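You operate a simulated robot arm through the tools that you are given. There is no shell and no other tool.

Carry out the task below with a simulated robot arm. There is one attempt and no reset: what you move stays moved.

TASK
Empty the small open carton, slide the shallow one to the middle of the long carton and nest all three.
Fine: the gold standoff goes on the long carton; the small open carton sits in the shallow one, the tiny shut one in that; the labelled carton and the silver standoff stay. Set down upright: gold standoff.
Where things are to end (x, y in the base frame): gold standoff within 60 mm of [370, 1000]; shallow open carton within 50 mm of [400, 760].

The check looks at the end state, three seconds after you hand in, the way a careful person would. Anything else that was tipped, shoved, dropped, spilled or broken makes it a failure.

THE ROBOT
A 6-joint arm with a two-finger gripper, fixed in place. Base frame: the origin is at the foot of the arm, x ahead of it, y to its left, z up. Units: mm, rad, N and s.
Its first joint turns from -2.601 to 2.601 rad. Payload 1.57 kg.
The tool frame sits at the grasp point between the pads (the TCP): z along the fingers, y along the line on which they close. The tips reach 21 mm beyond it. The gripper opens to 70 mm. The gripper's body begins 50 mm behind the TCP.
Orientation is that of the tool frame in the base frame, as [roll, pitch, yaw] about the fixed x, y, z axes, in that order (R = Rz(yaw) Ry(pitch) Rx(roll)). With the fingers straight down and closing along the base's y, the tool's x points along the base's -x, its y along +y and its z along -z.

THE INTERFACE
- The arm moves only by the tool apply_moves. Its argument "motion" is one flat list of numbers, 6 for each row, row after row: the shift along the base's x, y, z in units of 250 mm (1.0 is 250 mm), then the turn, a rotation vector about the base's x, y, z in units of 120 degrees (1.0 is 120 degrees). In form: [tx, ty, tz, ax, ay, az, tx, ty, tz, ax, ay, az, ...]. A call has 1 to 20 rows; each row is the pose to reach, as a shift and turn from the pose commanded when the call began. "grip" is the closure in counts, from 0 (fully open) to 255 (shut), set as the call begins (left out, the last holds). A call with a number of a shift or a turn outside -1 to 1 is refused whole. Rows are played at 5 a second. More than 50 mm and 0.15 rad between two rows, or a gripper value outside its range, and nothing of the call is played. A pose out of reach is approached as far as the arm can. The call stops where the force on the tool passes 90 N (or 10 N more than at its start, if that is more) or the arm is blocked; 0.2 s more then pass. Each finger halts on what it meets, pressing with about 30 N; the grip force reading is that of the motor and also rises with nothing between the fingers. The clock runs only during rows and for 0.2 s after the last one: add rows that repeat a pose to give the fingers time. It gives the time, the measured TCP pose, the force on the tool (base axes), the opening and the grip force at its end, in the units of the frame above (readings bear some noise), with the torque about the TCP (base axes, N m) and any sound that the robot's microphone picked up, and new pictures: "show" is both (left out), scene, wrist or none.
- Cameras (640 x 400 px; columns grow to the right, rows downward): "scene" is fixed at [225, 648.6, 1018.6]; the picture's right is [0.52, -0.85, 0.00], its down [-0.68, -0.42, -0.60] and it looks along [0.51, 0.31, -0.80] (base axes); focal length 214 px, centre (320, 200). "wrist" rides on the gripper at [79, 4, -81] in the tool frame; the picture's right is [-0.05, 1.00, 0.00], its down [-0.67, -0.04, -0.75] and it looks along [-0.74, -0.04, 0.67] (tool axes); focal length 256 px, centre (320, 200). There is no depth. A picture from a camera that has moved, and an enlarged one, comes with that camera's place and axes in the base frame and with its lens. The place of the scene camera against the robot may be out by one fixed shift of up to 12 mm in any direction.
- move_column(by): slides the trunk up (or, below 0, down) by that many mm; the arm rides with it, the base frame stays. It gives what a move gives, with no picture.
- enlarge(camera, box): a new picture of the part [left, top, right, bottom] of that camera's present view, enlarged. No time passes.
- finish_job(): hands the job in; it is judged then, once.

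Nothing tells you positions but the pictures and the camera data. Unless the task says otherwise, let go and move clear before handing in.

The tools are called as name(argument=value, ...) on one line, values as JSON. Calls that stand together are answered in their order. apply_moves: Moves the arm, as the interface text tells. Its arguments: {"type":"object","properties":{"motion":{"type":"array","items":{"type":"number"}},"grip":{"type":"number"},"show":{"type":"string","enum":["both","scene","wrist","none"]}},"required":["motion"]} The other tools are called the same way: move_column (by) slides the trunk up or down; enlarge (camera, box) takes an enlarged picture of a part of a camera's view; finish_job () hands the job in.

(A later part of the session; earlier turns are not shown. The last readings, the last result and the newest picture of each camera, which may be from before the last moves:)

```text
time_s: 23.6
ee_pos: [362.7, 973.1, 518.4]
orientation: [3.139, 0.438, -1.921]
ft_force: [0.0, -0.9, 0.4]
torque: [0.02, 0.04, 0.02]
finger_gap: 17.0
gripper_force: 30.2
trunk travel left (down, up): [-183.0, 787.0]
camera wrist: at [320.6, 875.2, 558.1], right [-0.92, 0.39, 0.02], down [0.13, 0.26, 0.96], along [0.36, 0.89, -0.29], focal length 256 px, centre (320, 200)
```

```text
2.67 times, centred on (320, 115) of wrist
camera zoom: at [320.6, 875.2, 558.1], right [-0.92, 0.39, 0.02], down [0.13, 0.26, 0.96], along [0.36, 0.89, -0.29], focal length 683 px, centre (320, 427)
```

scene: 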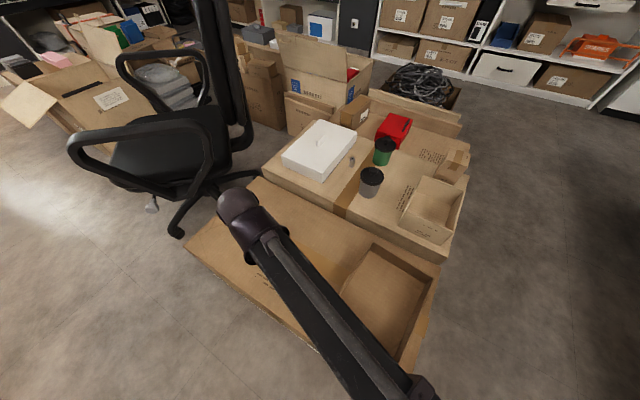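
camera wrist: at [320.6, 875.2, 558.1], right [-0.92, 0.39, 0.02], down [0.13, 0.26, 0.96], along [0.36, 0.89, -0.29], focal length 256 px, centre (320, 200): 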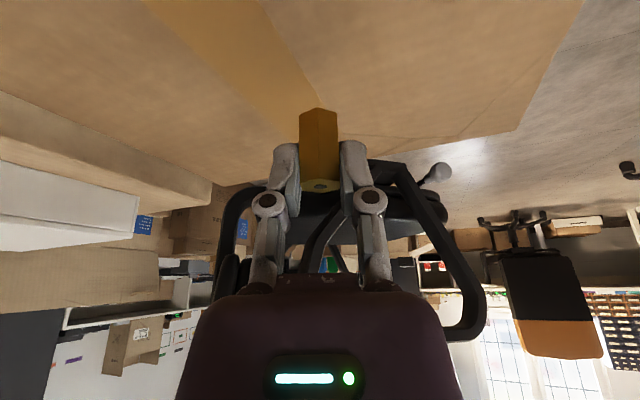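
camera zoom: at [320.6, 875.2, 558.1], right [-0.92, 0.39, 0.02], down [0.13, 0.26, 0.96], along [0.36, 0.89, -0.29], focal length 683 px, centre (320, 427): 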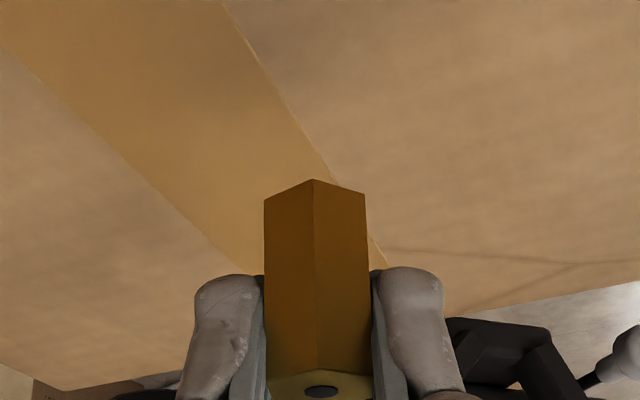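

The surface triangulates near z≈442–450, so contact is expected with TCP ≈475–483. Lowering to within ~10 mm then small steps, watching force.

move_column(by=-28)

apply_moves(motion=[0, 0, 0, 0, 0, 0], show="wrist")

enlarge(camera="wrist", box=[200, 40, 440, 190])

```text
time_s: 24.4
ee_pos: [361.1, 973.8, 490.6]
orientation: [3.139, 0.439, -1.921]
ft_force: [-0.3, -0.4, -1.5]
torque: [-0.04, -0.02, -0.02]
finger_gap: 16.9
gripper_force: 30.0
trunk travel left (down, up): [-155.0, 815.0]
```

```text
time_s: 24.8
ee_pos: [361.3, 974.1, 491.9]
orientation: [3.138, 0.438, -1.921]
ft_force: [0.3, -0.4, -0.7]
torque: [-0.02, 0.02, 0.03]
finger_gap: 17.0
gripper_force: 30.0
trunk travel left (down, up): [-155.0, 815.0]
camera wrist: at [320.6, 875.2, 530.1], right [-0.92, 0.39, 0.02], down [0.13, 0.26, 0.96], along [0.36, 0.89, -0.29], focal length 256 px, centre (320, 200)
```

wrist: 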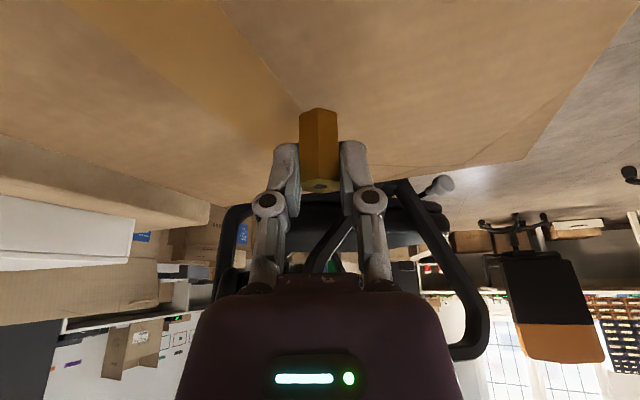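

```text
2.67 times, centred on (320, 115) of wrist
camera zoom: at [320.6, 875.2, 530.1], right [-0.92, 0.39, 0.02], down [0.13, 0.26, 0.96], along [0.36, 0.89, -0.29], focal length 683 px, centre (320, 427)
```

zoom: 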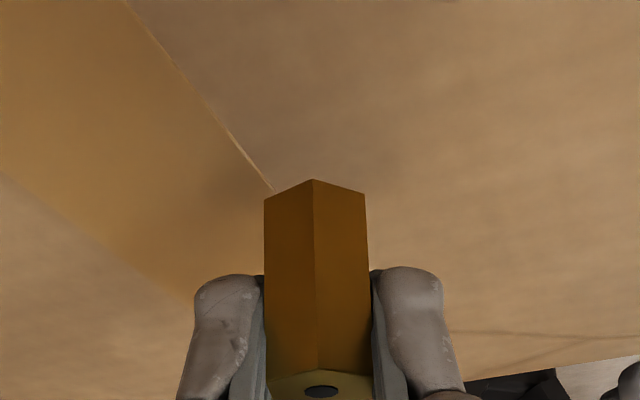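

move_column(by=-6)

move_column(by=-2)

move_column(by=-2)

```text
time_s: 25.3
ee_pos: [360.3, 973.7, 484.7]
orientation: [3.139, 0.437, -1.921]
ft_force: [-0.3, -1.1, -0.2]
torque: [-0.02, -0.01, 0.02]
finger_gap: 16.7
gripper_force: 30.1
trunk travel left (down, up): [-149.0, 821.0]
```

```text
time_s: 25.8
ee_pos: [362.0, 974.3, 483.8]
orientation: [3.14, 0.437, -1.922]
ft_force: [0.1, 0.2, 0.0]
torque: [0.01, 0.01, 0.02]
finger_gap: 16.8
gripper_force: 30.2
trunk travel left (down, up): [-147.0, 823.0]
```

```text
time_s: 26.3
ee_pos: [361.0, 974.1, 480.5]
orientation: [3.139, 0.441, -1.921]
ft_force: [0.4, -0.7, -0.7]
torque: [0.01, 0.01, -0.03]
finger_gap: 17.2
gripper_force: 29.9
trunk travel left (down, up): [-145.0, 825.0]
```

No contact yet (bottom ≈448). Continuing in 2 mm steps.

move_column(by=-2)

move_column(by=-1.5)

apply_moves(motion=[0, 0, 0, 0, 0, 0], show="wrist")

enlarge(camera="wrist", box=[240, 70, 400, 170])

```text
time_s: 26.9
ee_pos: [360.7, 973.4, 479.4]
orientation: [3.141, 0.439, -1.922]
ft_force: [0.0, 0.9, -0.1]
torque: [0.02, -0.01, 0.0]
finger_gap: 17.0
gripper_force: 29.9
trunk travel left (down, up): [-143.0, 827.0]
```

```text
time_s: 27.4
ee_pos: [361.2, 973.4, 478.2]
orientation: [3.139, 0.439, -1.923]
ft_force: [0.2, 0.4, -0.3]
torque: [-0.04, 0.01, -0.03]
finger_gap: 16.7
gripper_force: 29.7
trunk travel left (down, up): [-141.0, 829.0]
```

```text
time_s: 27.8
ee_pos: [362.1, 972.6, 476.9]
orientation: [3.14, 0.44, -1.922]
ft_force: [0.7, 0.7, -0.5]
torque: [0.03, -0.04, 0.01]
finger_gap: 16.6
gripper_force: 29.9
trunk travel left (down, up): [-141.0, 829.0]
camera wrist: at [320.6, 875.2, 516.5], right [-0.92, 0.39, 0.02], down [0.13, 0.26, 0.96], along [0.36, 0.89, -0.29], focal length 256 px, centre (320, 200)
```

wrist: 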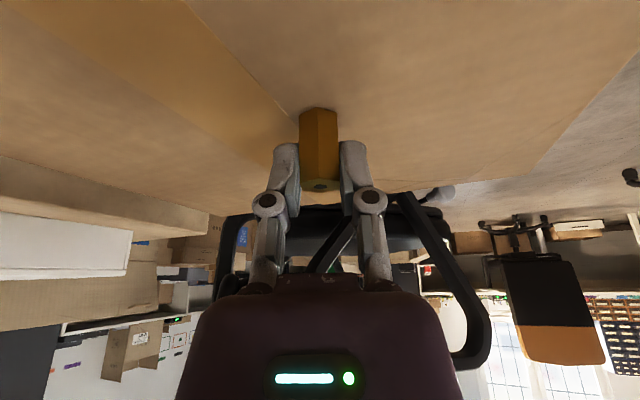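

```text
4.00 times, centred on (320, 120) of wrist
camera zoom: at [320.6, 875.2, 516.5], right [-0.92, 0.39, 0.02], down [0.13, 0.26, 0.96], along [0.36, 0.89, -0.29], focal length 1024 px, centre (320, 520)
```

zoom: 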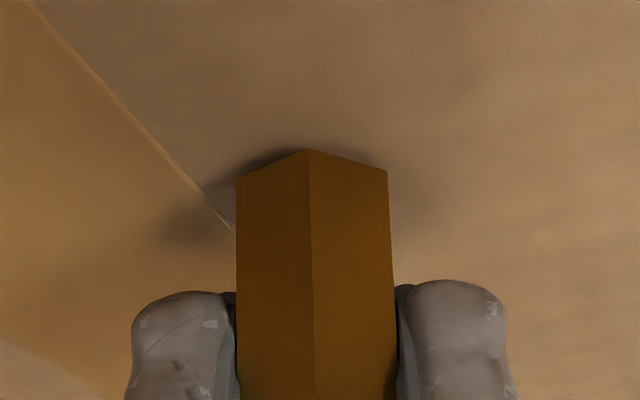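

Contact shadow is closing in. A few more 1–2 mm steps.

move_column(by=-2)

move_column(by=-1)

apply_moves(motion=[0, 0, 0, 0, 0, 0], show="wrist")

enlarge(camera="wrist", box=[240, 70, 400, 170])

```text
time_s: 28.3
ee_pos: [363.0, 973.3, 475.1]
orientation: [3.141, 0.437, -1.92]
ft_force: [-0.7, 0.0, -0.2]
torque: [0.01, 0.0, 0.0]
finger_gap: 16.9
gripper_force: 29.6
trunk travel left (down, up): [-139.0, 831.0]
```

```text
time_s: 28.8
ee_pos: [360.5, 972.8, 475.1]
orientation: [3.139, 0.438, -1.922]
ft_force: [0.7, -0.2, 1.8]
torque: [-0.01, 0.0, -0.01]
finger_gap: 16.9
gripper_force: 29.8
trunk travel left (down, up): [-138.0, 832.0]
```

```text
time_s: 29.2
ee_pos: [361.0, 973.5, 474.4]
orientation: [3.14, 0.437, -1.923]
ft_force: [0.4, 0.7, 1.1]
torque: [0.01, 0.03, 0.01]
finger_gap: 16.6
gripper_force: 30.2
trunk travel left (down, up): [-138.0, 832.0]
camera wrist: at [320.6, 875.2, 513.7], right [-0.92, 0.39, 0.02], down [0.13, 0.26, 0.96], along [0.36, 0.89, -0.29], focal length 256 px, centre (320, 200)
```

wrist: 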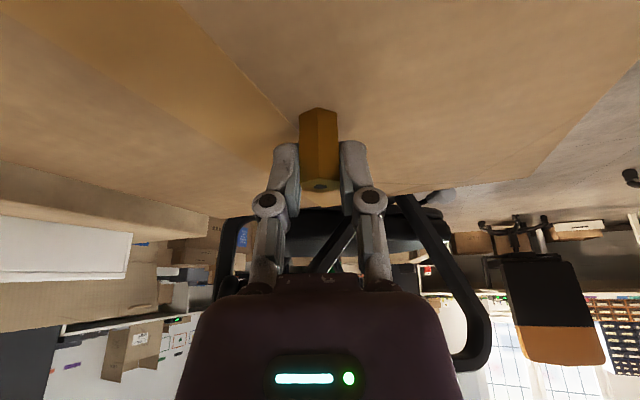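

```text
4.00 times, centred on (320, 120) of wrist
camera zoom: at [320.6, 875.2, 513.7], right [-0.92, 0.39, 0.02], down [0.13, 0.26, 0.96], along [0.36, 0.89, -0.29], focal length 1024 px, centre (320, 520)
```

zoom: 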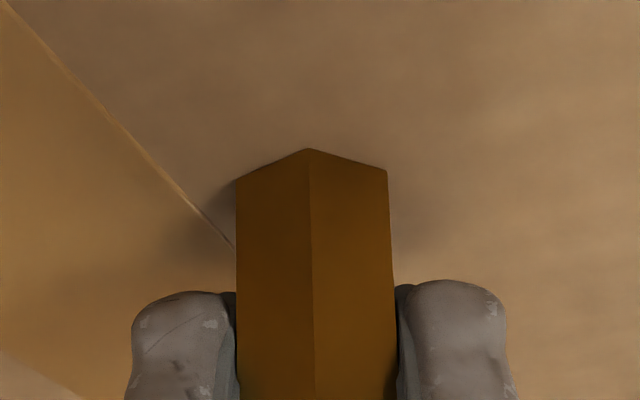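

move_column(by=-0.7)

apply_moves(motion=[0, 0, 0, 0, 0, 0], show="none")

```text
time_s: 29.7
ee_pos: [361.9, 972.3, 474.3]
orientation: [3.139, 0.44, -1.922]
ft_force: [0.6, 0.2, 5.8]
torque: [0.02, 0.02, -0.01]
finger_gap: 17.0
gripper_force: 30.2
trunk travel left (down, up): [-137.0, 833.0]
```

```text
time_s: 30.1
ee_pos: [361.3, 974.2, 475.3]
orientation: [3.14, 0.44, -1.923]
ft_force: [0.9, 0.6, 5.3]
torque: [0.07, -0.02, 0.0]
finger_gap: 17.1
gripper_force: 30.0
trunk travel left (down, up): [-137.0, 833.0]
```

Contact confirmed (≈5 N), placing the long carton top at z≈442. Releasing gently and lifting clear.

apply_moves(motion=[0, 0, 0, 0, 0, 0, 0, 0, 0, 0, 0, 0, 0, 0, 0, 0, 0, 0], grip=100, show="wrist")

move_column(by=120)

apply_moves(motion=[0, 0, 0, 0, 0, 0], show="both")

```text
time_s: 30.9
ee_pos: [361.3, 972.4, 473.9]
orientation: [3.14, 0.439, -1.922]
ft_force: [-0.1, 0.4, 0.1]
torque: [-0.04, 0.01, -0.03]
finger_gap: 42.9
gripper_force: 0.0
trunk travel left (down, up): [-137.0, 833.0]
camera wrist: at [320.6, 875.2, 512.9], right [-0.92, 0.39, 0.02], down [0.13, 0.26, 0.96], along [0.36, 0.89, -0.29], focal length 256 px, centre (320, 200)
```

wrist: 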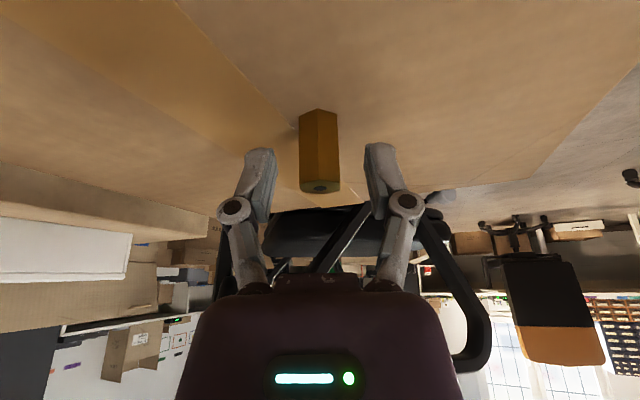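

```text
time_s: 32.4
ee_pos: [361.0, 972.0, 593.0]
orientation: [3.14, 0.438, -1.921]
ft_force: [0.5, -0.5, -0.6]
torque: [0.0, -0.04, 0.0]
finger_gap: 42.6
gripper_force: 0.1
trunk travel left (down, up): [-257.0, 713.0]
```

```text
time_s: 32.8
ee_pos: [360.8, 972.4, 592.6]
orientation: [3.138, 0.439, -1.921]
ft_force: [-0.9, -0.4, 0.4]
torque: [0.01, 0.0, 0.04]
finger_gap: 42.5
gripper_force: 0.1
trunk travel left (down, up): [-257.0, 713.0]
camera wrist: at [320.6, 875.2, 632.8], right [-0.92, 0.39, 0.02], down [0.13, 0.26, 0.96], along [0.36, 0.89, -0.29], focal length 256 px, centre (320, 200)
```

scene: 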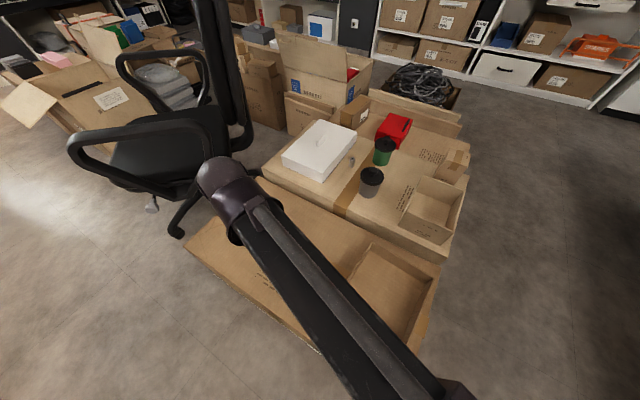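
wrist: 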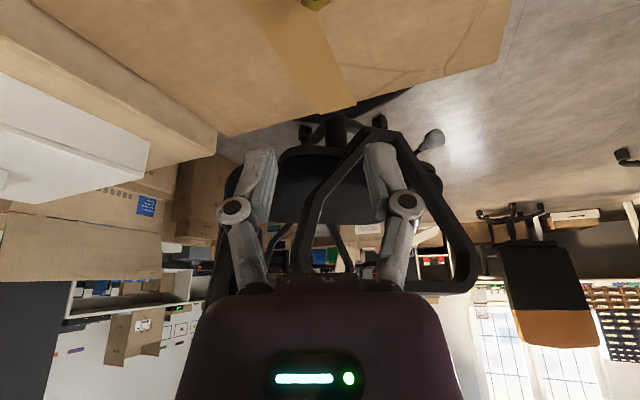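

The gold standoff stands upright at ≈(361, 973). Next, untilt the tool while moving back inward, high above everything.

apply_moves(motion=[0.039, -0.172, 0, -0.0491, 0.0179, 0, 0.078, -0.344, 0, -0.0983, 0.0358, 0, 0.117, -0.516, 0, -0.1474, 0.0536, 0, 0.156, -0.688, 0, -0.1965, 0.0715, 0, 0.156, -0.688, 0, -0.1965, 0.0715, 0], grip=0)

```text
time_s: 34.0
ee_pos: [398.4, 799.1, 576.6]
orientation: [3.14, -0.001, -1.922]
ft_force: [-0.7, 0.5, 0.5]
torque: [-0.01, -0.01, 0.03]
finger_gap: 70.0
gripper_force: 0.0
out of reach, approached as far as the arm can: row 1, 2, 3, 4, 5
trunk travel left (down, up): [-257.0, 713.0]
camera wrist: at [367.4, 727.1, 656.7], right [-0.92, 0.39, 0.0], down [0.26, 0.61, 0.74], along [0.29, 0.68, -0.67], focal length 256 px, centre (320, 200)
```

scene: 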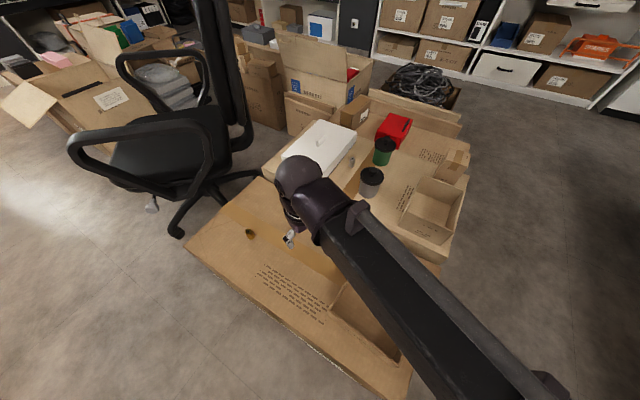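
wrist: 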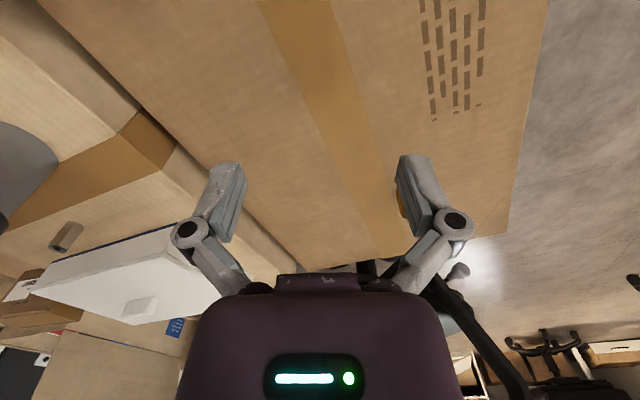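

Gold is standing in view. Now go over the middle of the shallow carton's +y wall and turn so the fingers close across that wall.

apply_moves(motion=[0.003, -0.051, 0, 0, 0, -0.0617, 0.005, -0.102, 0, 0, 0, -0.1233, 0.008, -0.153, 0, 0, 0, -0.185, 0.01, -0.204, 0, 0, 0, -0.2466, 0.013, -0.255, 0, 0, 0, -0.3083, 0.016, -0.306, 0, 0, 0, -0.3699, 0.018, -0.357, 0, 0, 0, -0.4316, 0.021, -0.408, 0, 0, 0, -0.4932, 0.024, -0.459, 0, 0, 0, -0.5549, 0.026, -0.51, 0, 0, 0, -0.6165, 0.026, -0.51, 0, 0, 0, -0.6165])

```text
time_s: 36.4
ee_pos: [406.6, 672.7, 576.1]
orientation: [3.139, 0.0, 3.071]
ft_force: [0.7, 0.2, -0.9]
torque: [0.04, 0.03, 0.03]
finger_gap: 70.1
gripper_force: 0.1
trunk travel left (down, up): [-257.0, 713.0]
camera wrist: at [326.5, 683.3, 656.6], right [0.12, 0.99, 0.0], down [0.66, -0.08, 0.75], along [0.74, -0.09, -0.67], focal length 256 px, centre (320, 200)
```

scene: 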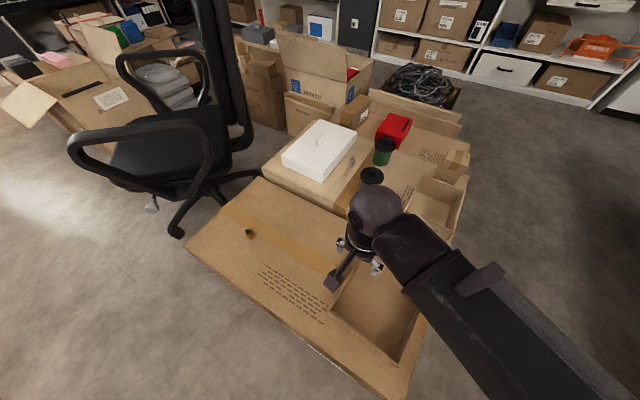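
wrist: 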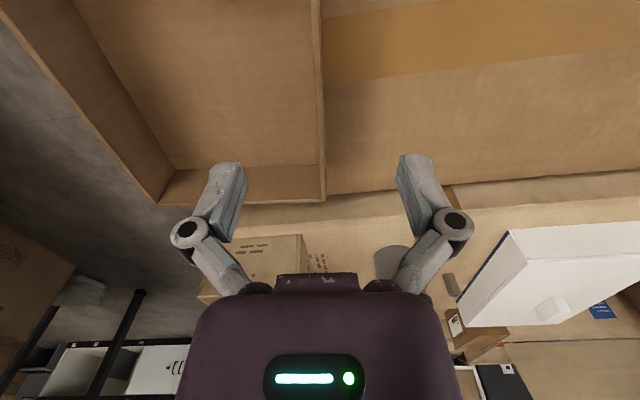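

enlarge(camera="wrist", box=[240, 30, 400, 130])

enlarge(camera="wrist", box=[60, 80, 380, 280])

```text
4.00 times, centred on (320, 80) of wrist
camera zoom: at [326.5, 683.3, 656.6], right [0.12, 0.99, 0.0], down [0.66, -0.08, 0.75], along [0.74, -0.09, -0.67], focal length 1024 px, centre (320, 680)
```

zoom: 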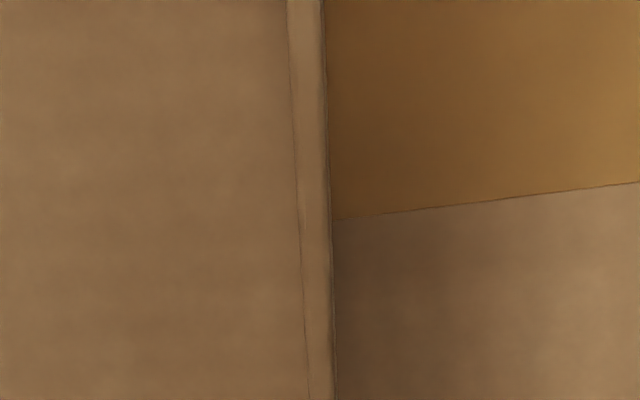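

```text
2.00 times, centred on (220, 180) of wrist
camera zoom: at [326.5, 683.3, 656.6], right [0.12, 0.99, 0.0], down [0.66, -0.08, 0.75], along [0.74, -0.09, -0.67], focal length 512 px, centre (520, 240)
```

zoom: 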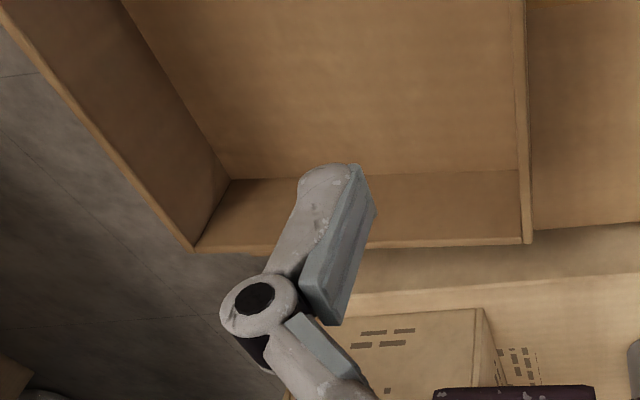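

The wall is centred between the fingers to within about 1 mm. Lowering in stages.

move_column(by=-75)

apply_moves(motion=[0, 0, 0, 0, 0, 0])

enlarge(camera="scene", box=[300, 200, 460, 300])

```text
time_s: 37.5
ee_pos: [406.2, 672.1, 501.2]
orientation: [3.14, 0.0, 3.073]
ft_force: [-0.2, 1.1, 0.8]
torque: [0.0, 0.0, -0.01]
finger_gap: 70.0
gripper_force: 0.0
trunk travel left (down, up): [-182.0, 788.0]
```

```text
time_s: 37.9
ee_pos: [405.6, 673.3, 501.5]
orientation: [3.139, 0.001, 3.07]
ft_force: [-0.1, 0.8, 0.1]
torque: [-0.01, 0.0, 0.0]
finger_gap: 70.0
gripper_force: 0.0
trunk travel left (down, up): [-182.0, 788.0]
camera wrist: at [326.6, 683.2, 581.6], right [0.12, 0.99, 0.0], down [0.66, -0.08, 0.75], along [0.74, -0.09, -0.67], focal length 256 px, centre (320, 200)
```

scene: 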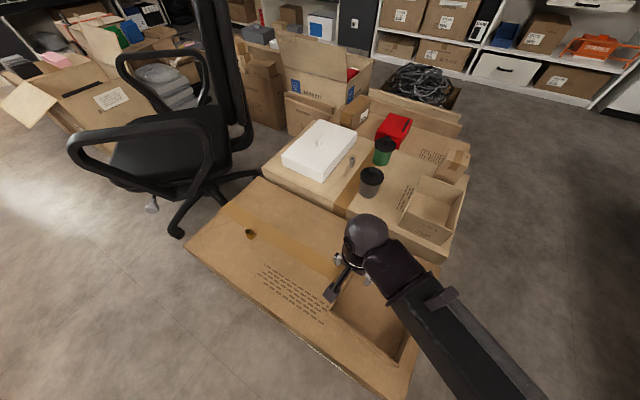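
wrist: 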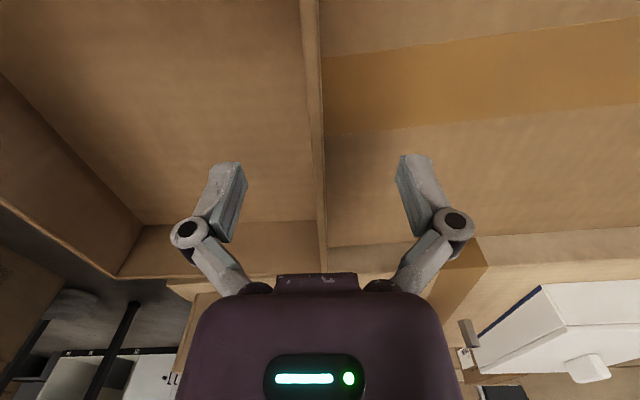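

```text
4.00 times, centred on (380, 250) of scene
camera zoom: at [225.0, 648.6, 1018.6], right [0.52, -0.85, 0.0], down [-0.68, -0.42, -0.6], along [0.51, 0.31, -0.8], focal length 858 px, centre (80, 0)
```

zoom: 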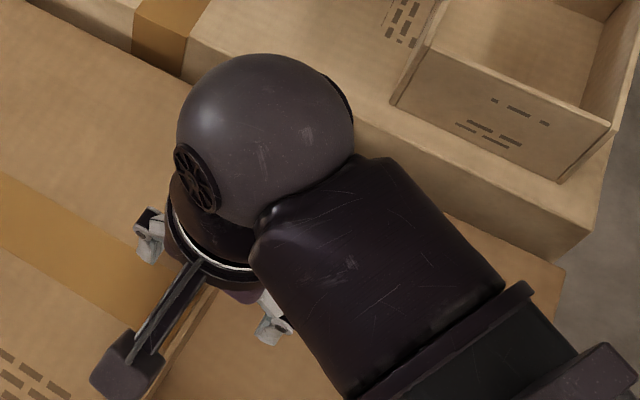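

move_column(by=-23)

apply_moves(motion=[0, 0, 0, 0, 0, 0, 0, 0, 0, 0, 0, 0, 0, 0, 0, 0, 0, 0, 0, 0, 0, 0, 0, 0, 0, 0, 0, 0, 0, 0, 0, 0, 0, 0, 0, 0], grip=255)

```text
time_s: 38.6
ee_pos: [406.0, 671.9, 477.8]
orientation: [3.14, -0.001, 3.072]
ft_force: [-0.5, 0.4, -0.4]
torque: [0.02, 0.0, 0.03]
finger_gap: 70.0
gripper_force: 0.1
trunk travel left (down, up): [-159.0, 811.0]
```

```text
time_s: 40.0
ee_pos: [405.9, 672.9, 478.6]
orientation: [3.139, 0.004, 3.073]
ft_force: [-0.7, -0.2, 10.0]
torque: [0.02, 0.05, -0.01]
finger_gap: 5.9
gripper_force: 30.1
trunk travel left (down, up): [-159.0, 811.0]
camera wrist: at [326.4, 682.9, 559.2], right [0.12, 0.99, 0.0], down [0.66, -0.08, 0.75], along [0.74, -0.09, -0.67], focal length 256 px, centre (320, 200)
```

scene: 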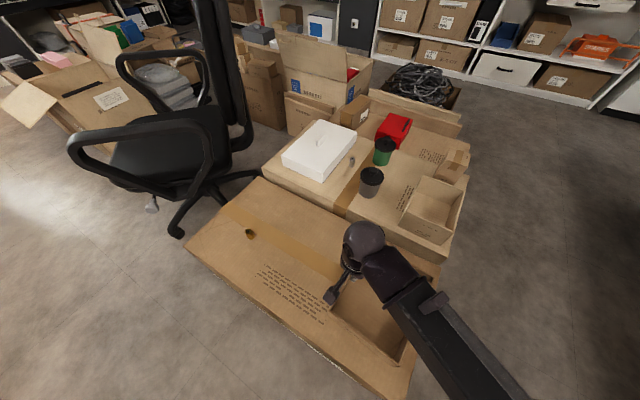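
wrist: 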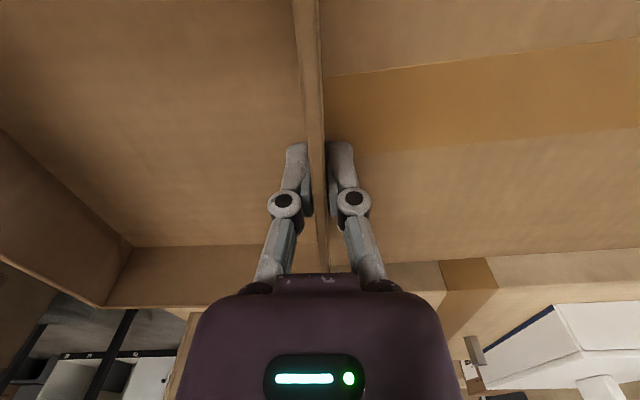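

Gripped the wall (5.9 mm). There's a 10 N vertical load, so I'll relieve it by a millimetre before dragging.

move_column(by=1)

apply_moves(motion=[0, 0, 0, 0, 0, 0], show="none")

```text
time_s: 40.5
ee_pos: [406.0, 672.8, 479.2]
orientation: [3.141, -0.001, 3.071]
ft_force: [-0.9, 0.5, -0.5]
torque: [-0.02, -0.11, -0.05]
finger_gap: 6.2
gripper_force: 30.4
trunk travel left (down, up): [-160.0, 810.0]
```

```text
time_s: 40.9
ee_pos: [407.3, 671.8, 479.6]
orientation: [3.142, -0.001, 3.071]
ft_force: [-0.4, -0.7, 0.3]
torque: [-0.02, -0.1, -0.11]
finger_gap: 6.1
gripper_force: 29.7
trunk travel left (down, up): [-160.0, 810.0]
```

Load relieved. Now drag the shallow carton about 170 mm in +y, straightening it by 4° on the way.

apply_moves(motion=[-0.0016, 0.0565, 0, 0, 0, 0.0028, -0.0033, 0.113, 0, 0, 0, 0.0057, -0.0049, 0.1695, 0, 0, 0, 0.0085, -0.0065, 0.226, 0, 0, 0, 0.0114, -0.0082, 0.2825, 0, 0, 0, 0.0142, -0.0098, 0.339, 0, 0, 0, 0.0171, -0.0114, 0.3955, 0, 0, 0, 0.02, -0.0131, 0.452, 0, 0, 0, 0.0228, -0.0147, 0.5085, 0, 0, 0, 0.0256, -0.0163, 0.565, 0, 0, 0, 0.0285, -0.018, 0.6215, 0, 0, 0, 0.0313, -0.0196, 0.678, 0, 0, 0, 0.0342, -0.0196, 0.678, 0, 0, 0, 0.0342])

```text
time_s: 43.7
ee_pos: [400.4, 842.1, 479.6]
orientation: [3.142, 0.0, -3.14]
ft_force: [0.6, 0.8, -0.4]
torque: [-0.01, 0.08, -0.02]
finger_gap: 6.1
gripper_force: 29.7
trunk travel left (down, up): [-160.0, 810.0]
camera wrist: at [321.8, 847.2, 559.5], right [0.05, 1.0, 0.0], down [0.67, -0.04, 0.75], along [0.74, -0.04, -0.67], focal length 256 px, centre (320, 200)
```

scene: 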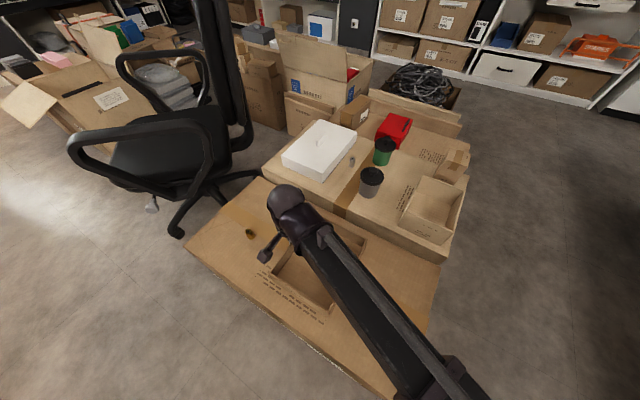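
wrist: 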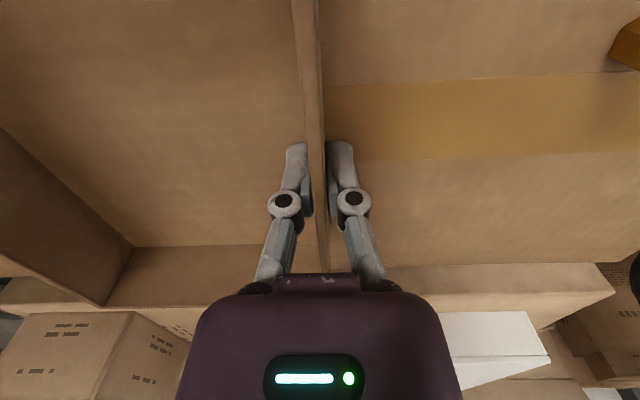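

Dragged as planned. Release and lift clear, then inspect.

apply_moves(motion=[0, 0, 0, 0, 0, 0, 0, 0, 0, 0, 0, 0, 0, 0, 0, 0, 0, 0, 0, 0, 0, 0, 0, 0], grip=60, show="none")

move_column(by=160)

apply_moves(motion=[0, -0.1, 0, 0, 0, 0, 0, -0.3, 0, 0, 0, 0, 0, -0.5, 0, 0, 0, 0, 0, -0.7, 0, 0, 0, 0])

```text
time_s: 44.7
ee_pos: [401.5, 842.5, 478.3]
orientation: [3.138, -0.001, -3.14]
ft_force: [-0.1, 1.3, 1.0]
torque: [0.02, 0.0, 0.01]
finger_gap: 53.5
gripper_force: 0.0
trunk travel left (down, up): [-160.0, 810.0]
```

```text
time_s: 46.6
ee_pos: [403.3, 842.3, 639.1]
orientation: [3.14, 0.0, -3.141]
ft_force: [0.6, 0.4, 0.3]
torque: [-0.04, -0.01, -0.03]
finger_gap: 53.5
gripper_force: 0.1
trunk travel left (down, up): [-320.0, 650.0]
```

```text
time_s: 47.6
ee_pos: [400.7, 665.0, 638.4]
orientation: [3.14, 0.0, -3.139]
ft_force: [-0.5, -0.9, 0.1]
torque: [0.02, -0.01, -0.02]
finger_gap: 53.6
gripper_force: 0.2
trunk travel left (down, up): [-320.0, 650.0]
camera wrist: at [321.8, 669.0, 719.5], right [0.05, 1.0, 0.0], down [0.67, -0.04, 0.75], along [0.74, -0.04, -0.67], focal length 256 px, centre (320, 200)
```

scene: 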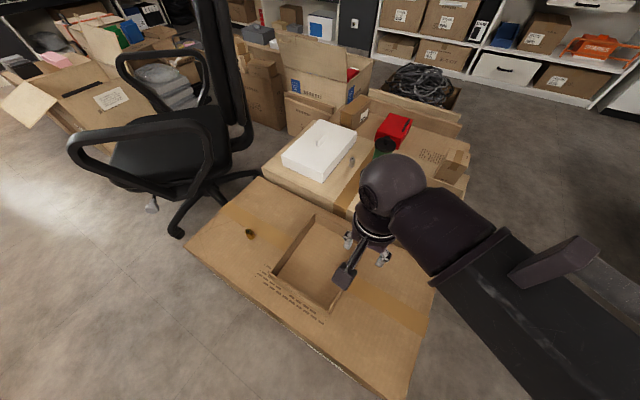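
wrist: 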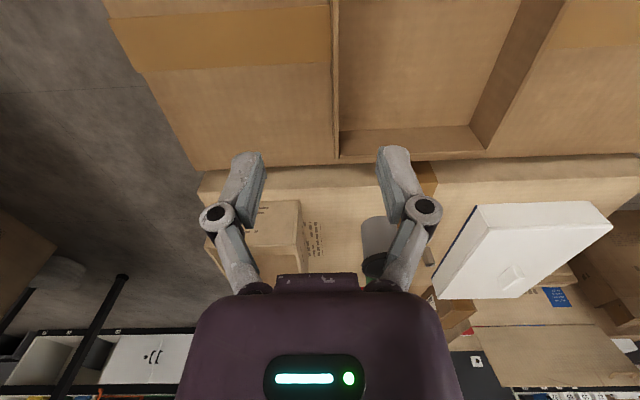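

The shallow carton is now centred at ≈(405, 763) with the gold standoff untouched. Next: go over the −y wall of the small open carton to grip it.

apply_moves(motion=[0.16, -0.0928, 0, 0, 0, 0, 0.32, -0.1856, 0, 0, 0, 0, 0.48, -0.2784, 0, 0, 0, 0, 0.64, -0.3712, 0, 0, 0, 0, 0.8, -0.464, 0, 0, 0, 0, 0.96, -0.5568, 0, 0, 0, 0], show="none", grip=0)

apply_moves(motion=[0.1, -0.06, 0, 0, 0, 0, 0.19, -0.11, 0, 0, 0, 0, 0.19, -0.11, 0, 0, 0, 0])

enlarge(camera="wrist", box=[240, 0, 480, 150])

```text
time_s: 49.0
ee_pos: [644.0, 528.1, 638.8]
orientation: [-3.141, -0.001, -3.141]
ft_force: [-0.7, 0.4, -0.5]
torque: [-0.01, -0.01, -0.02]
finger_gap: 70.0
gripper_force: 0.1
out of reach, approached as far as the arm can: row 6
trunk travel left (down, up): [-320.0, 650.0]
```

```text
time_s: 49.8
ee_pos: [691.2, 500.2, 638.4]
orientation: [3.141, -0.001, -3.139]
ft_force: [-0.4, 0.6, 0.4]
torque: [0.04, -0.03, 0.0]
finger_gap: 70.0
gripper_force: 0.1
trunk travel left (down, up): [-320.0, 650.0]
camera wrist: at [611.8, 504.4, 719.6], right [0.05, 1.0, 0.0], down [0.67, -0.04, 0.75], along [0.74, -0.04, -0.67], focal length 256 px, centre (320, 200)
```

scene: 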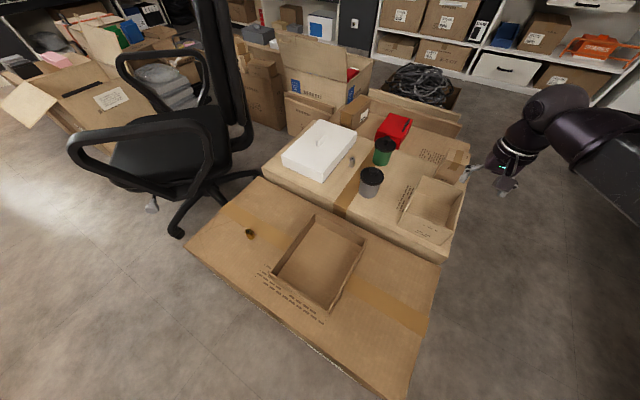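
wrist: 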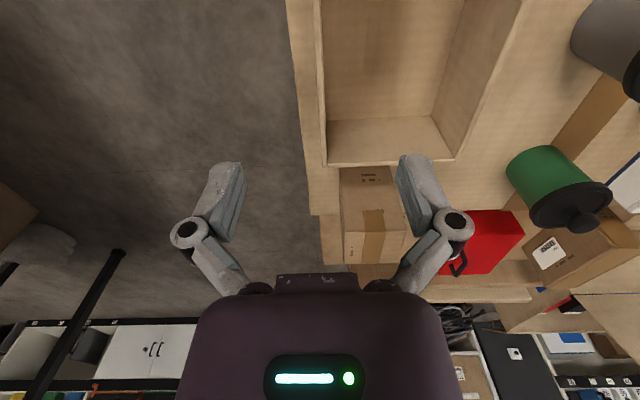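

```text
2.67 times, centred on (360, 75) of wrist
camera zoom: at [611.8, 504.4, 719.6], right [0.05, 1.0, 0.0], down [0.67, -0.04, 0.75], along [0.74, -0.04, -0.67], focal length 683 px, centre (213, 533)
```

zoom: 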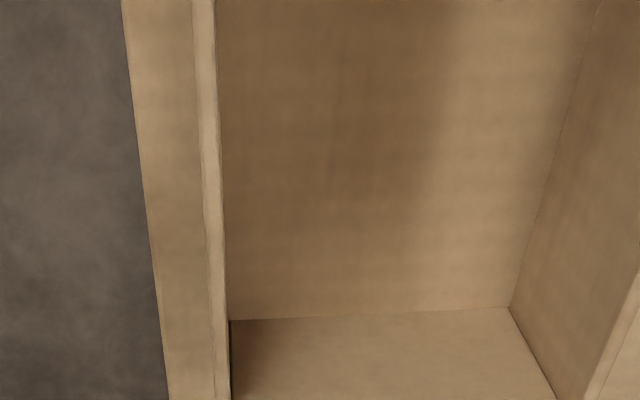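

The −y wall is centred between the open fingers (offset ≈1.3 mm). Correct and lower in stages.

apply_moves(motion=[-0.006, 0.006, 0, 0, 0, 0], show="none")

move_column(by=-75)

apply_moves(motion=[0, 0, 0, 0, 0, 0])

enlarge(camera="scene", box=[390, 150, 550, 250])

```text
time_s: 50.2
ee_pos: [688.9, 501.7, 639.4]
orientation: [3.139, 0.001, -3.14]
ft_force: [-0.3, -0.4, 1.0]
torque: [0.0, -0.02, 0.0]
finger_gap: 69.9
gripper_force: 0.1
out of reach, approached as far as the arm can: row 1
trunk travel left (down, up): [-320.0, 650.0]
```

```text
time_s: 51.3
ee_pos: [688.5, 501.4, 564.9]
orientation: [3.14, 0.0, -3.14]
ft_force: [1.1, 0.0, -0.5]
torque: [-0.03, -0.01, 0.04]
finger_gap: 70.1
gripper_force: 0.0
trunk travel left (down, up): [-245.0, 725.0]
```

```text
time_s: 51.7
ee_pos: [688.0, 501.2, 564.1]
orientation: [3.14, 0.0, -3.14]
ft_force: [-0.6, 0.1, 0.2]
torque: [-0.01, 0.02, -0.01]
finger_gap: 70.2
gripper_force: 0.1
trunk travel left (down, up): [-245.0, 725.0]
camera wrist: at [608.9, 506.2, 644.7], right [0.05, 1.0, 0.0], down [0.67, -0.04, 0.75], along [0.74, -0.04, -0.67], focal length 256 px, centre (320, 200)
```

scene: 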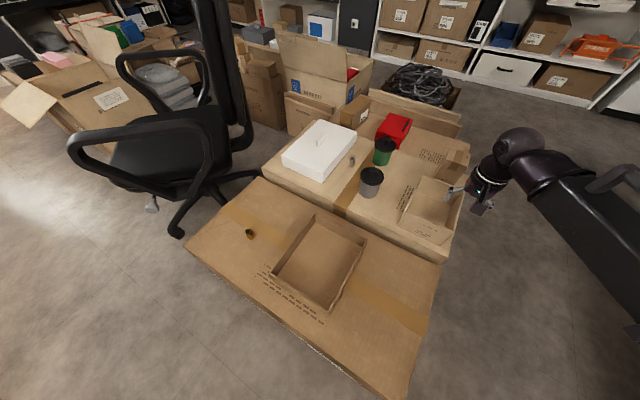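
wrist: 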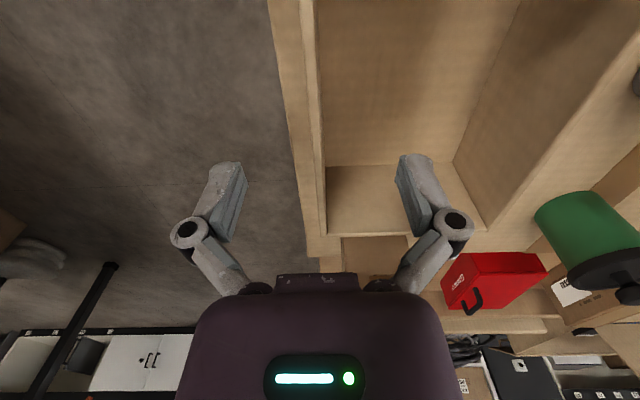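

```text
4.00 times, centred on (470, 200) of scene
camera zoom: at [225.0, 648.6, 1018.6], right [0.52, -0.85, 0.0], down [-0.68, -0.42, -0.6], along [0.51, 0.31, -0.8], focal length 858 px, centre (-280, 200)
```

zoom: 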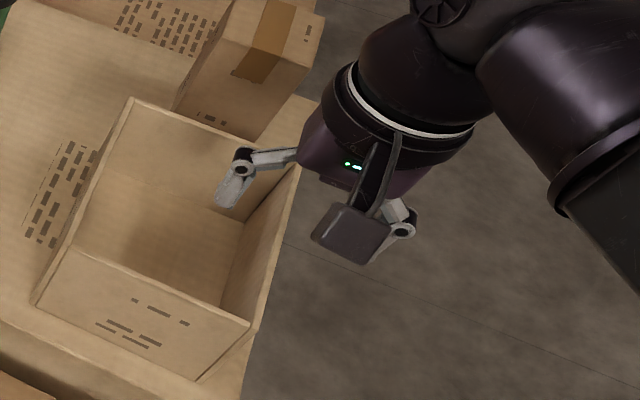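

move_column(by=-37)

apply_moves(motion=[0, 0, 0, 0, 0, 0, 0, 0, 0, 0, 0, 0, 0, 0, 0, 0, 0, 0, 0, 0, 0, 0, 0, 0, 0, 0, 0, 0, 0, 0, 0, 0, 0, 0, 0, 0], grip=255)

```text
time_s: 52.5
ee_pos: [688.8, 501.2, 527.0]
orientation: [3.14, 0.0, -3.14]
ft_force: [0.0, 0.5, 0.9]
torque: [0.0, 0.02, -0.01]
finger_gap: 70.0
gripper_force: 0.1
trunk travel left (down, up): [-208.0, 762.0]
```

```text
time_s: 53.9
ee_pos: [688.7, 500.7, 526.9]
orientation: [-3.141, 0.002, 3.141]
ft_force: [0.8, -2.1, 6.7]
torque: [-0.04, 0.01, -0.02]
finger_gap: 6.0
gripper_force: 30.7
trunk travel left (down, up): [-208.0, 762.0]
camera wrist: at [608.7, 506.0, 608.1], right [0.05, 1.0, 0.0], down [0.67, -0.04, 0.75], along [0.74, -0.04, -0.67], focal length 256 px, centre (320, 200)
```

scene: 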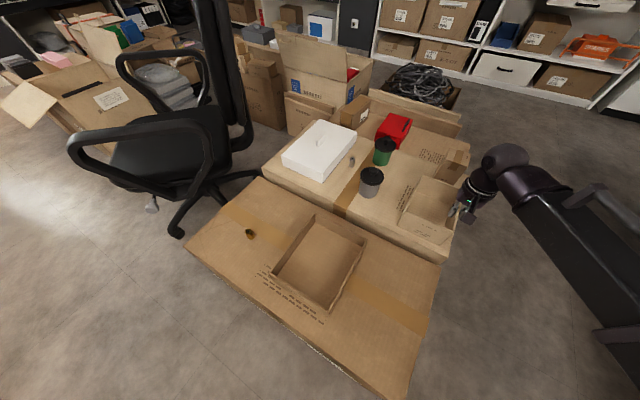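
wrist: 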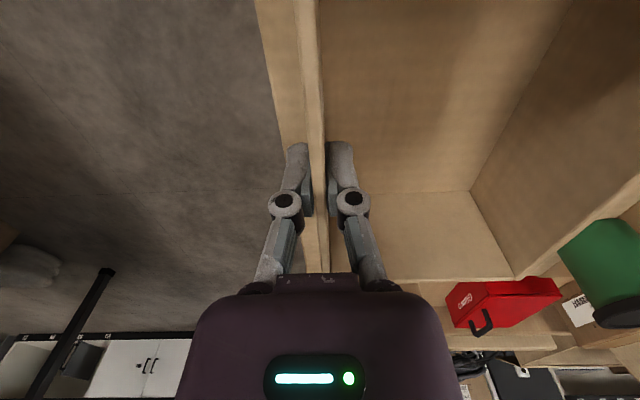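

Wall gripped. Lift 12 mm first to check weight and tilt.

move_column(by=12)

apply_moves(motion=[0, 0, 0, 0, 0, 0])

enlarge(camera="scene", box=[390, 150, 550, 250])

```text
time_s: 54.5
ee_pos: [688.0, 501.7, 538.7]
orientation: [3.138, -0.001, -3.14]
ft_force: [0.3, 0.0, -1.1]
torque: [-0.08, 0.0, 0.0]
finger_gap: 5.8
gripper_force: 30.0
trunk travel left (down, up): [-220.0, 750.0]
```

```text
time_s: 54.9
ee_pos: [687.3, 500.4, 539.5]
orientation: [3.138, -0.001, -3.139]
ft_force: [-0.2, 0.0, -1.2]
torque: [-0.07, 0.0, 0.03]
finger_gap: 5.7
gripper_force: 30.0
trunk travel left (down, up): [-220.0, 750.0]
camera wrist: at [608.9, 506.2, 619.5], right [0.05, 1.0, 0.0], down [0.67, -0.04, 0.75], along [0.74, -0.04, -0.67], focal length 256 px, centre (320, 200)
```

scene: 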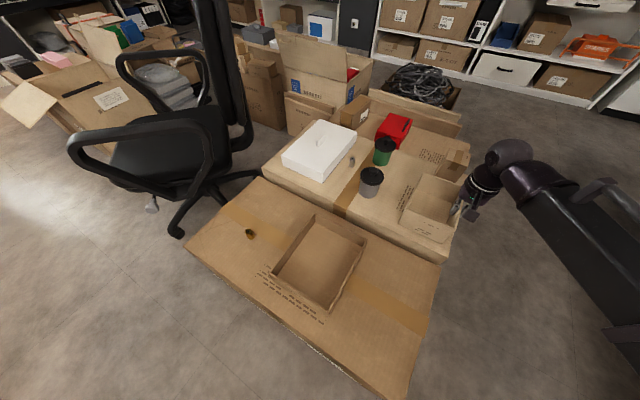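
wrist: 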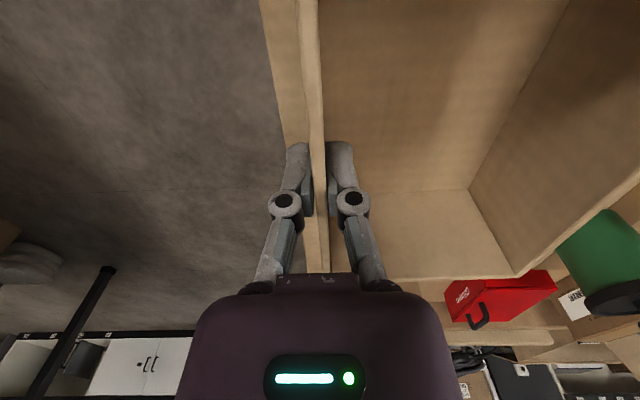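

```text
4.00 times, centred on (470, 200) of scene
camera zoom: at [225.0, 648.6, 1018.6], right [0.52, -0.85, 0.0], down [-0.68, -0.42, -0.6], along [0.51, 0.31, -0.8], focal length 858 px, centre (-280, 200)
```

zoom: 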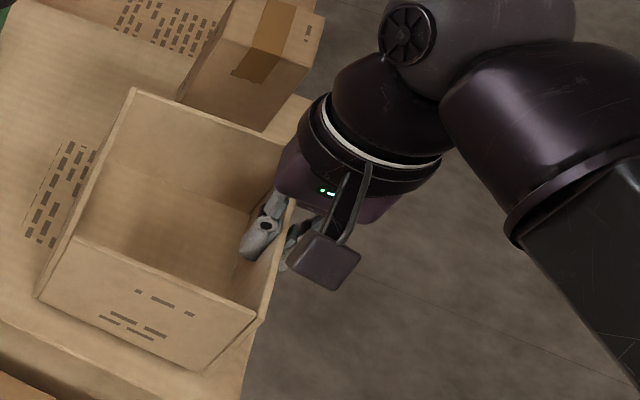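

The carton hangs level (1.2 N). Raise it well clear and carry it over the shallow carton.

move_column(by=140)

apply_moves(motion=[-0.1142, 0.0808, 0, 0, 0, 0, -0.2284, 0.1616, 0, 0, 0, 0, -0.3426, 0.2424, 0, 0, 0, 0, -0.4568, 0.3232, 0, 0, 0, 0, -0.571, 0.404, 0, 0, 0, 0, -0.6852, 0.4848, 0, 0, 0, 0, -0.7994, 0.5656, 0, 0, 0, 0, -0.9136, 0.6464, 0, 0, 0, 0])

```text
time_s: 56.6
ee_pos: [688.7, 502.0, 679.5]
orientation: [3.139, -0.001, -3.14]
ft_force: [-1.7, -0.3, -2.4]
torque: [-0.06, -0.01, 0.01]
finger_gap: 5.9
gripper_force: 30.6
trunk travel left (down, up): [-360.0, 610.0]
```

```text
time_s: 58.4
ee_pos: [463.3, 660.7, 678.1]
orientation: [3.138, 0.001, -3.141]
ft_force: [-0.2, 0.3, -1.1]
torque: [-0.08, 0.0, 0.0]
finger_gap: 6.1
gripper_force: 29.9
out of reach, approached as far as the arm can: row 5
trunk travel left (down, up): [-360.0, 610.0]
camera wrist: at [383.3, 665.6, 759.6], right [0.05, 1.0, 0.0], down [0.67, -0.04, 0.75], along [0.74, -0.04, -0.67], focal length 256 px, centre (320, 200)
```

scene: 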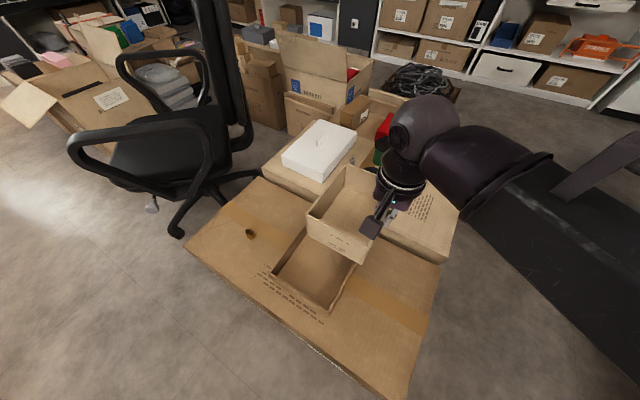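
wrist: 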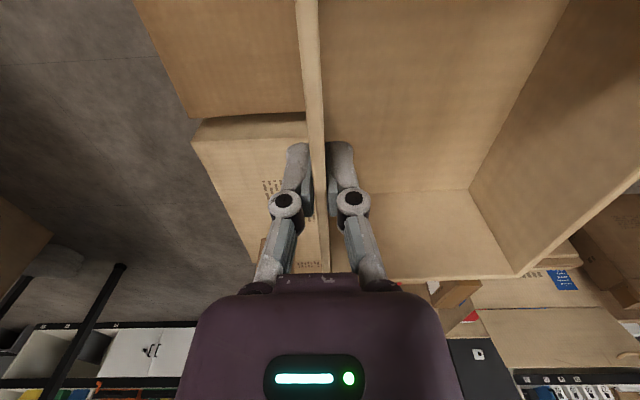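

apply_moves(motion=[-0.122, 0.083, 0, 0, 0, 0, -0.247, 0.165, 0, 0, 0, 0, -0.247, 0.165, 0, 0, 0, 0], show="none")

move_column(by=-110)

apply_moves(motion=[0, 0, 0, 0, 0, 0])

enlarge(camera="scene", box=[240, 190, 400, 290])

enlarge(camera="scene", box=[240, 230, 400, 330])

```text
time_s: 59.2
ee_pos: [401.9, 702.6, 679.6]
orientation: [-3.141, -0.001, 3.141]
ft_force: [-0.1, 0.3, -1.8]
torque: [-0.06, -0.02, -0.01]
finger_gap: 5.8
gripper_force: 30.0
trunk travel left (down, up): [-360.0, 610.0]
```

```text
time_s: 60.6
ee_pos: [402.5, 703.6, 569.4]
orientation: [3.14, 0.0, -3.139]
ft_force: [-0.1, -0.4, -1.7]
torque: [-0.09, 0.02, -0.05]
finger_gap: 5.8
gripper_force: 29.4
trunk travel left (down, up): [-250.0, 720.0]
```

```text
time_s: 61.0
ee_pos: [403.7, 703.8, 569.0]
orientation: [3.14, 0.0, -3.139]
ft_force: [0.9, 0.2, -1.5]
torque: [-0.05, 0.01, 0.01]
finger_gap: 5.9
gripper_force: 30.3
trunk travel left (down, up): [-250.0, 720.0]
camera wrist: at [323.4, 707.7, 649.6], right [0.05, 1.0, 0.0], down [0.67, -0.04, 0.75], along [0.74, -0.04, -0.67], focal length 256 px, centre (320, 200)
```

scene: 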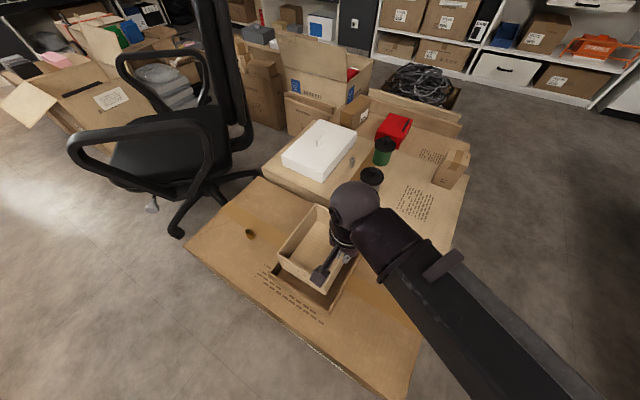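
wrist: 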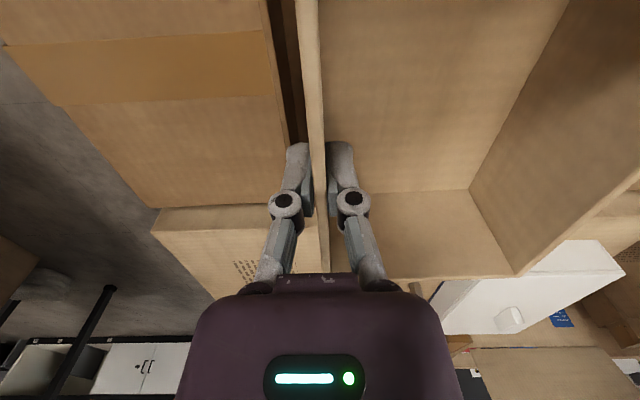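

```text
4.00 times, centred on (320, 240) of scene
camera zoom: at [225.0, 648.6, 1018.6], right [0.52, -0.85, 0.0], down [-0.68, -0.42, -0.6], along [0.51, 0.31, -0.8], focal length 858 px, centre (320, 40)
```

zoom: 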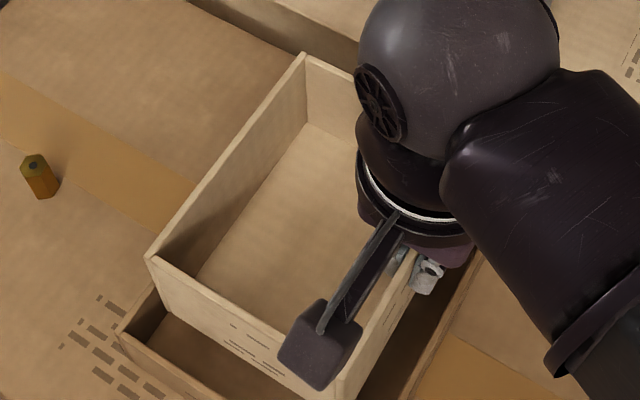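

```text
4.00 times, centred on (320, 280) of scene
camera zoom: at [225.0, 648.6, 1018.6], right [0.52, -0.85, 0.0], down [-0.68, -0.42, -0.6], along [0.51, 0.31, -0.8], focal length 858 px, centre (320, -120)
```

zoom: 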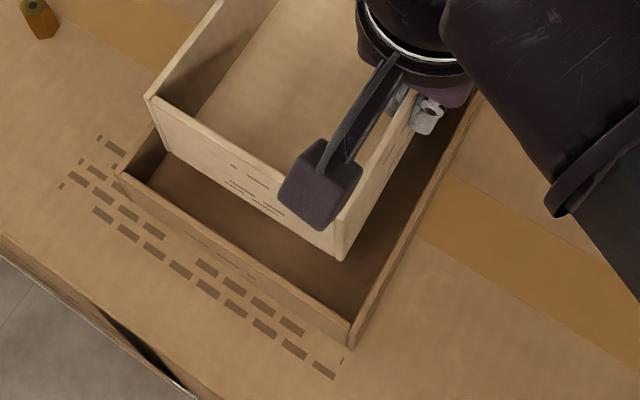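

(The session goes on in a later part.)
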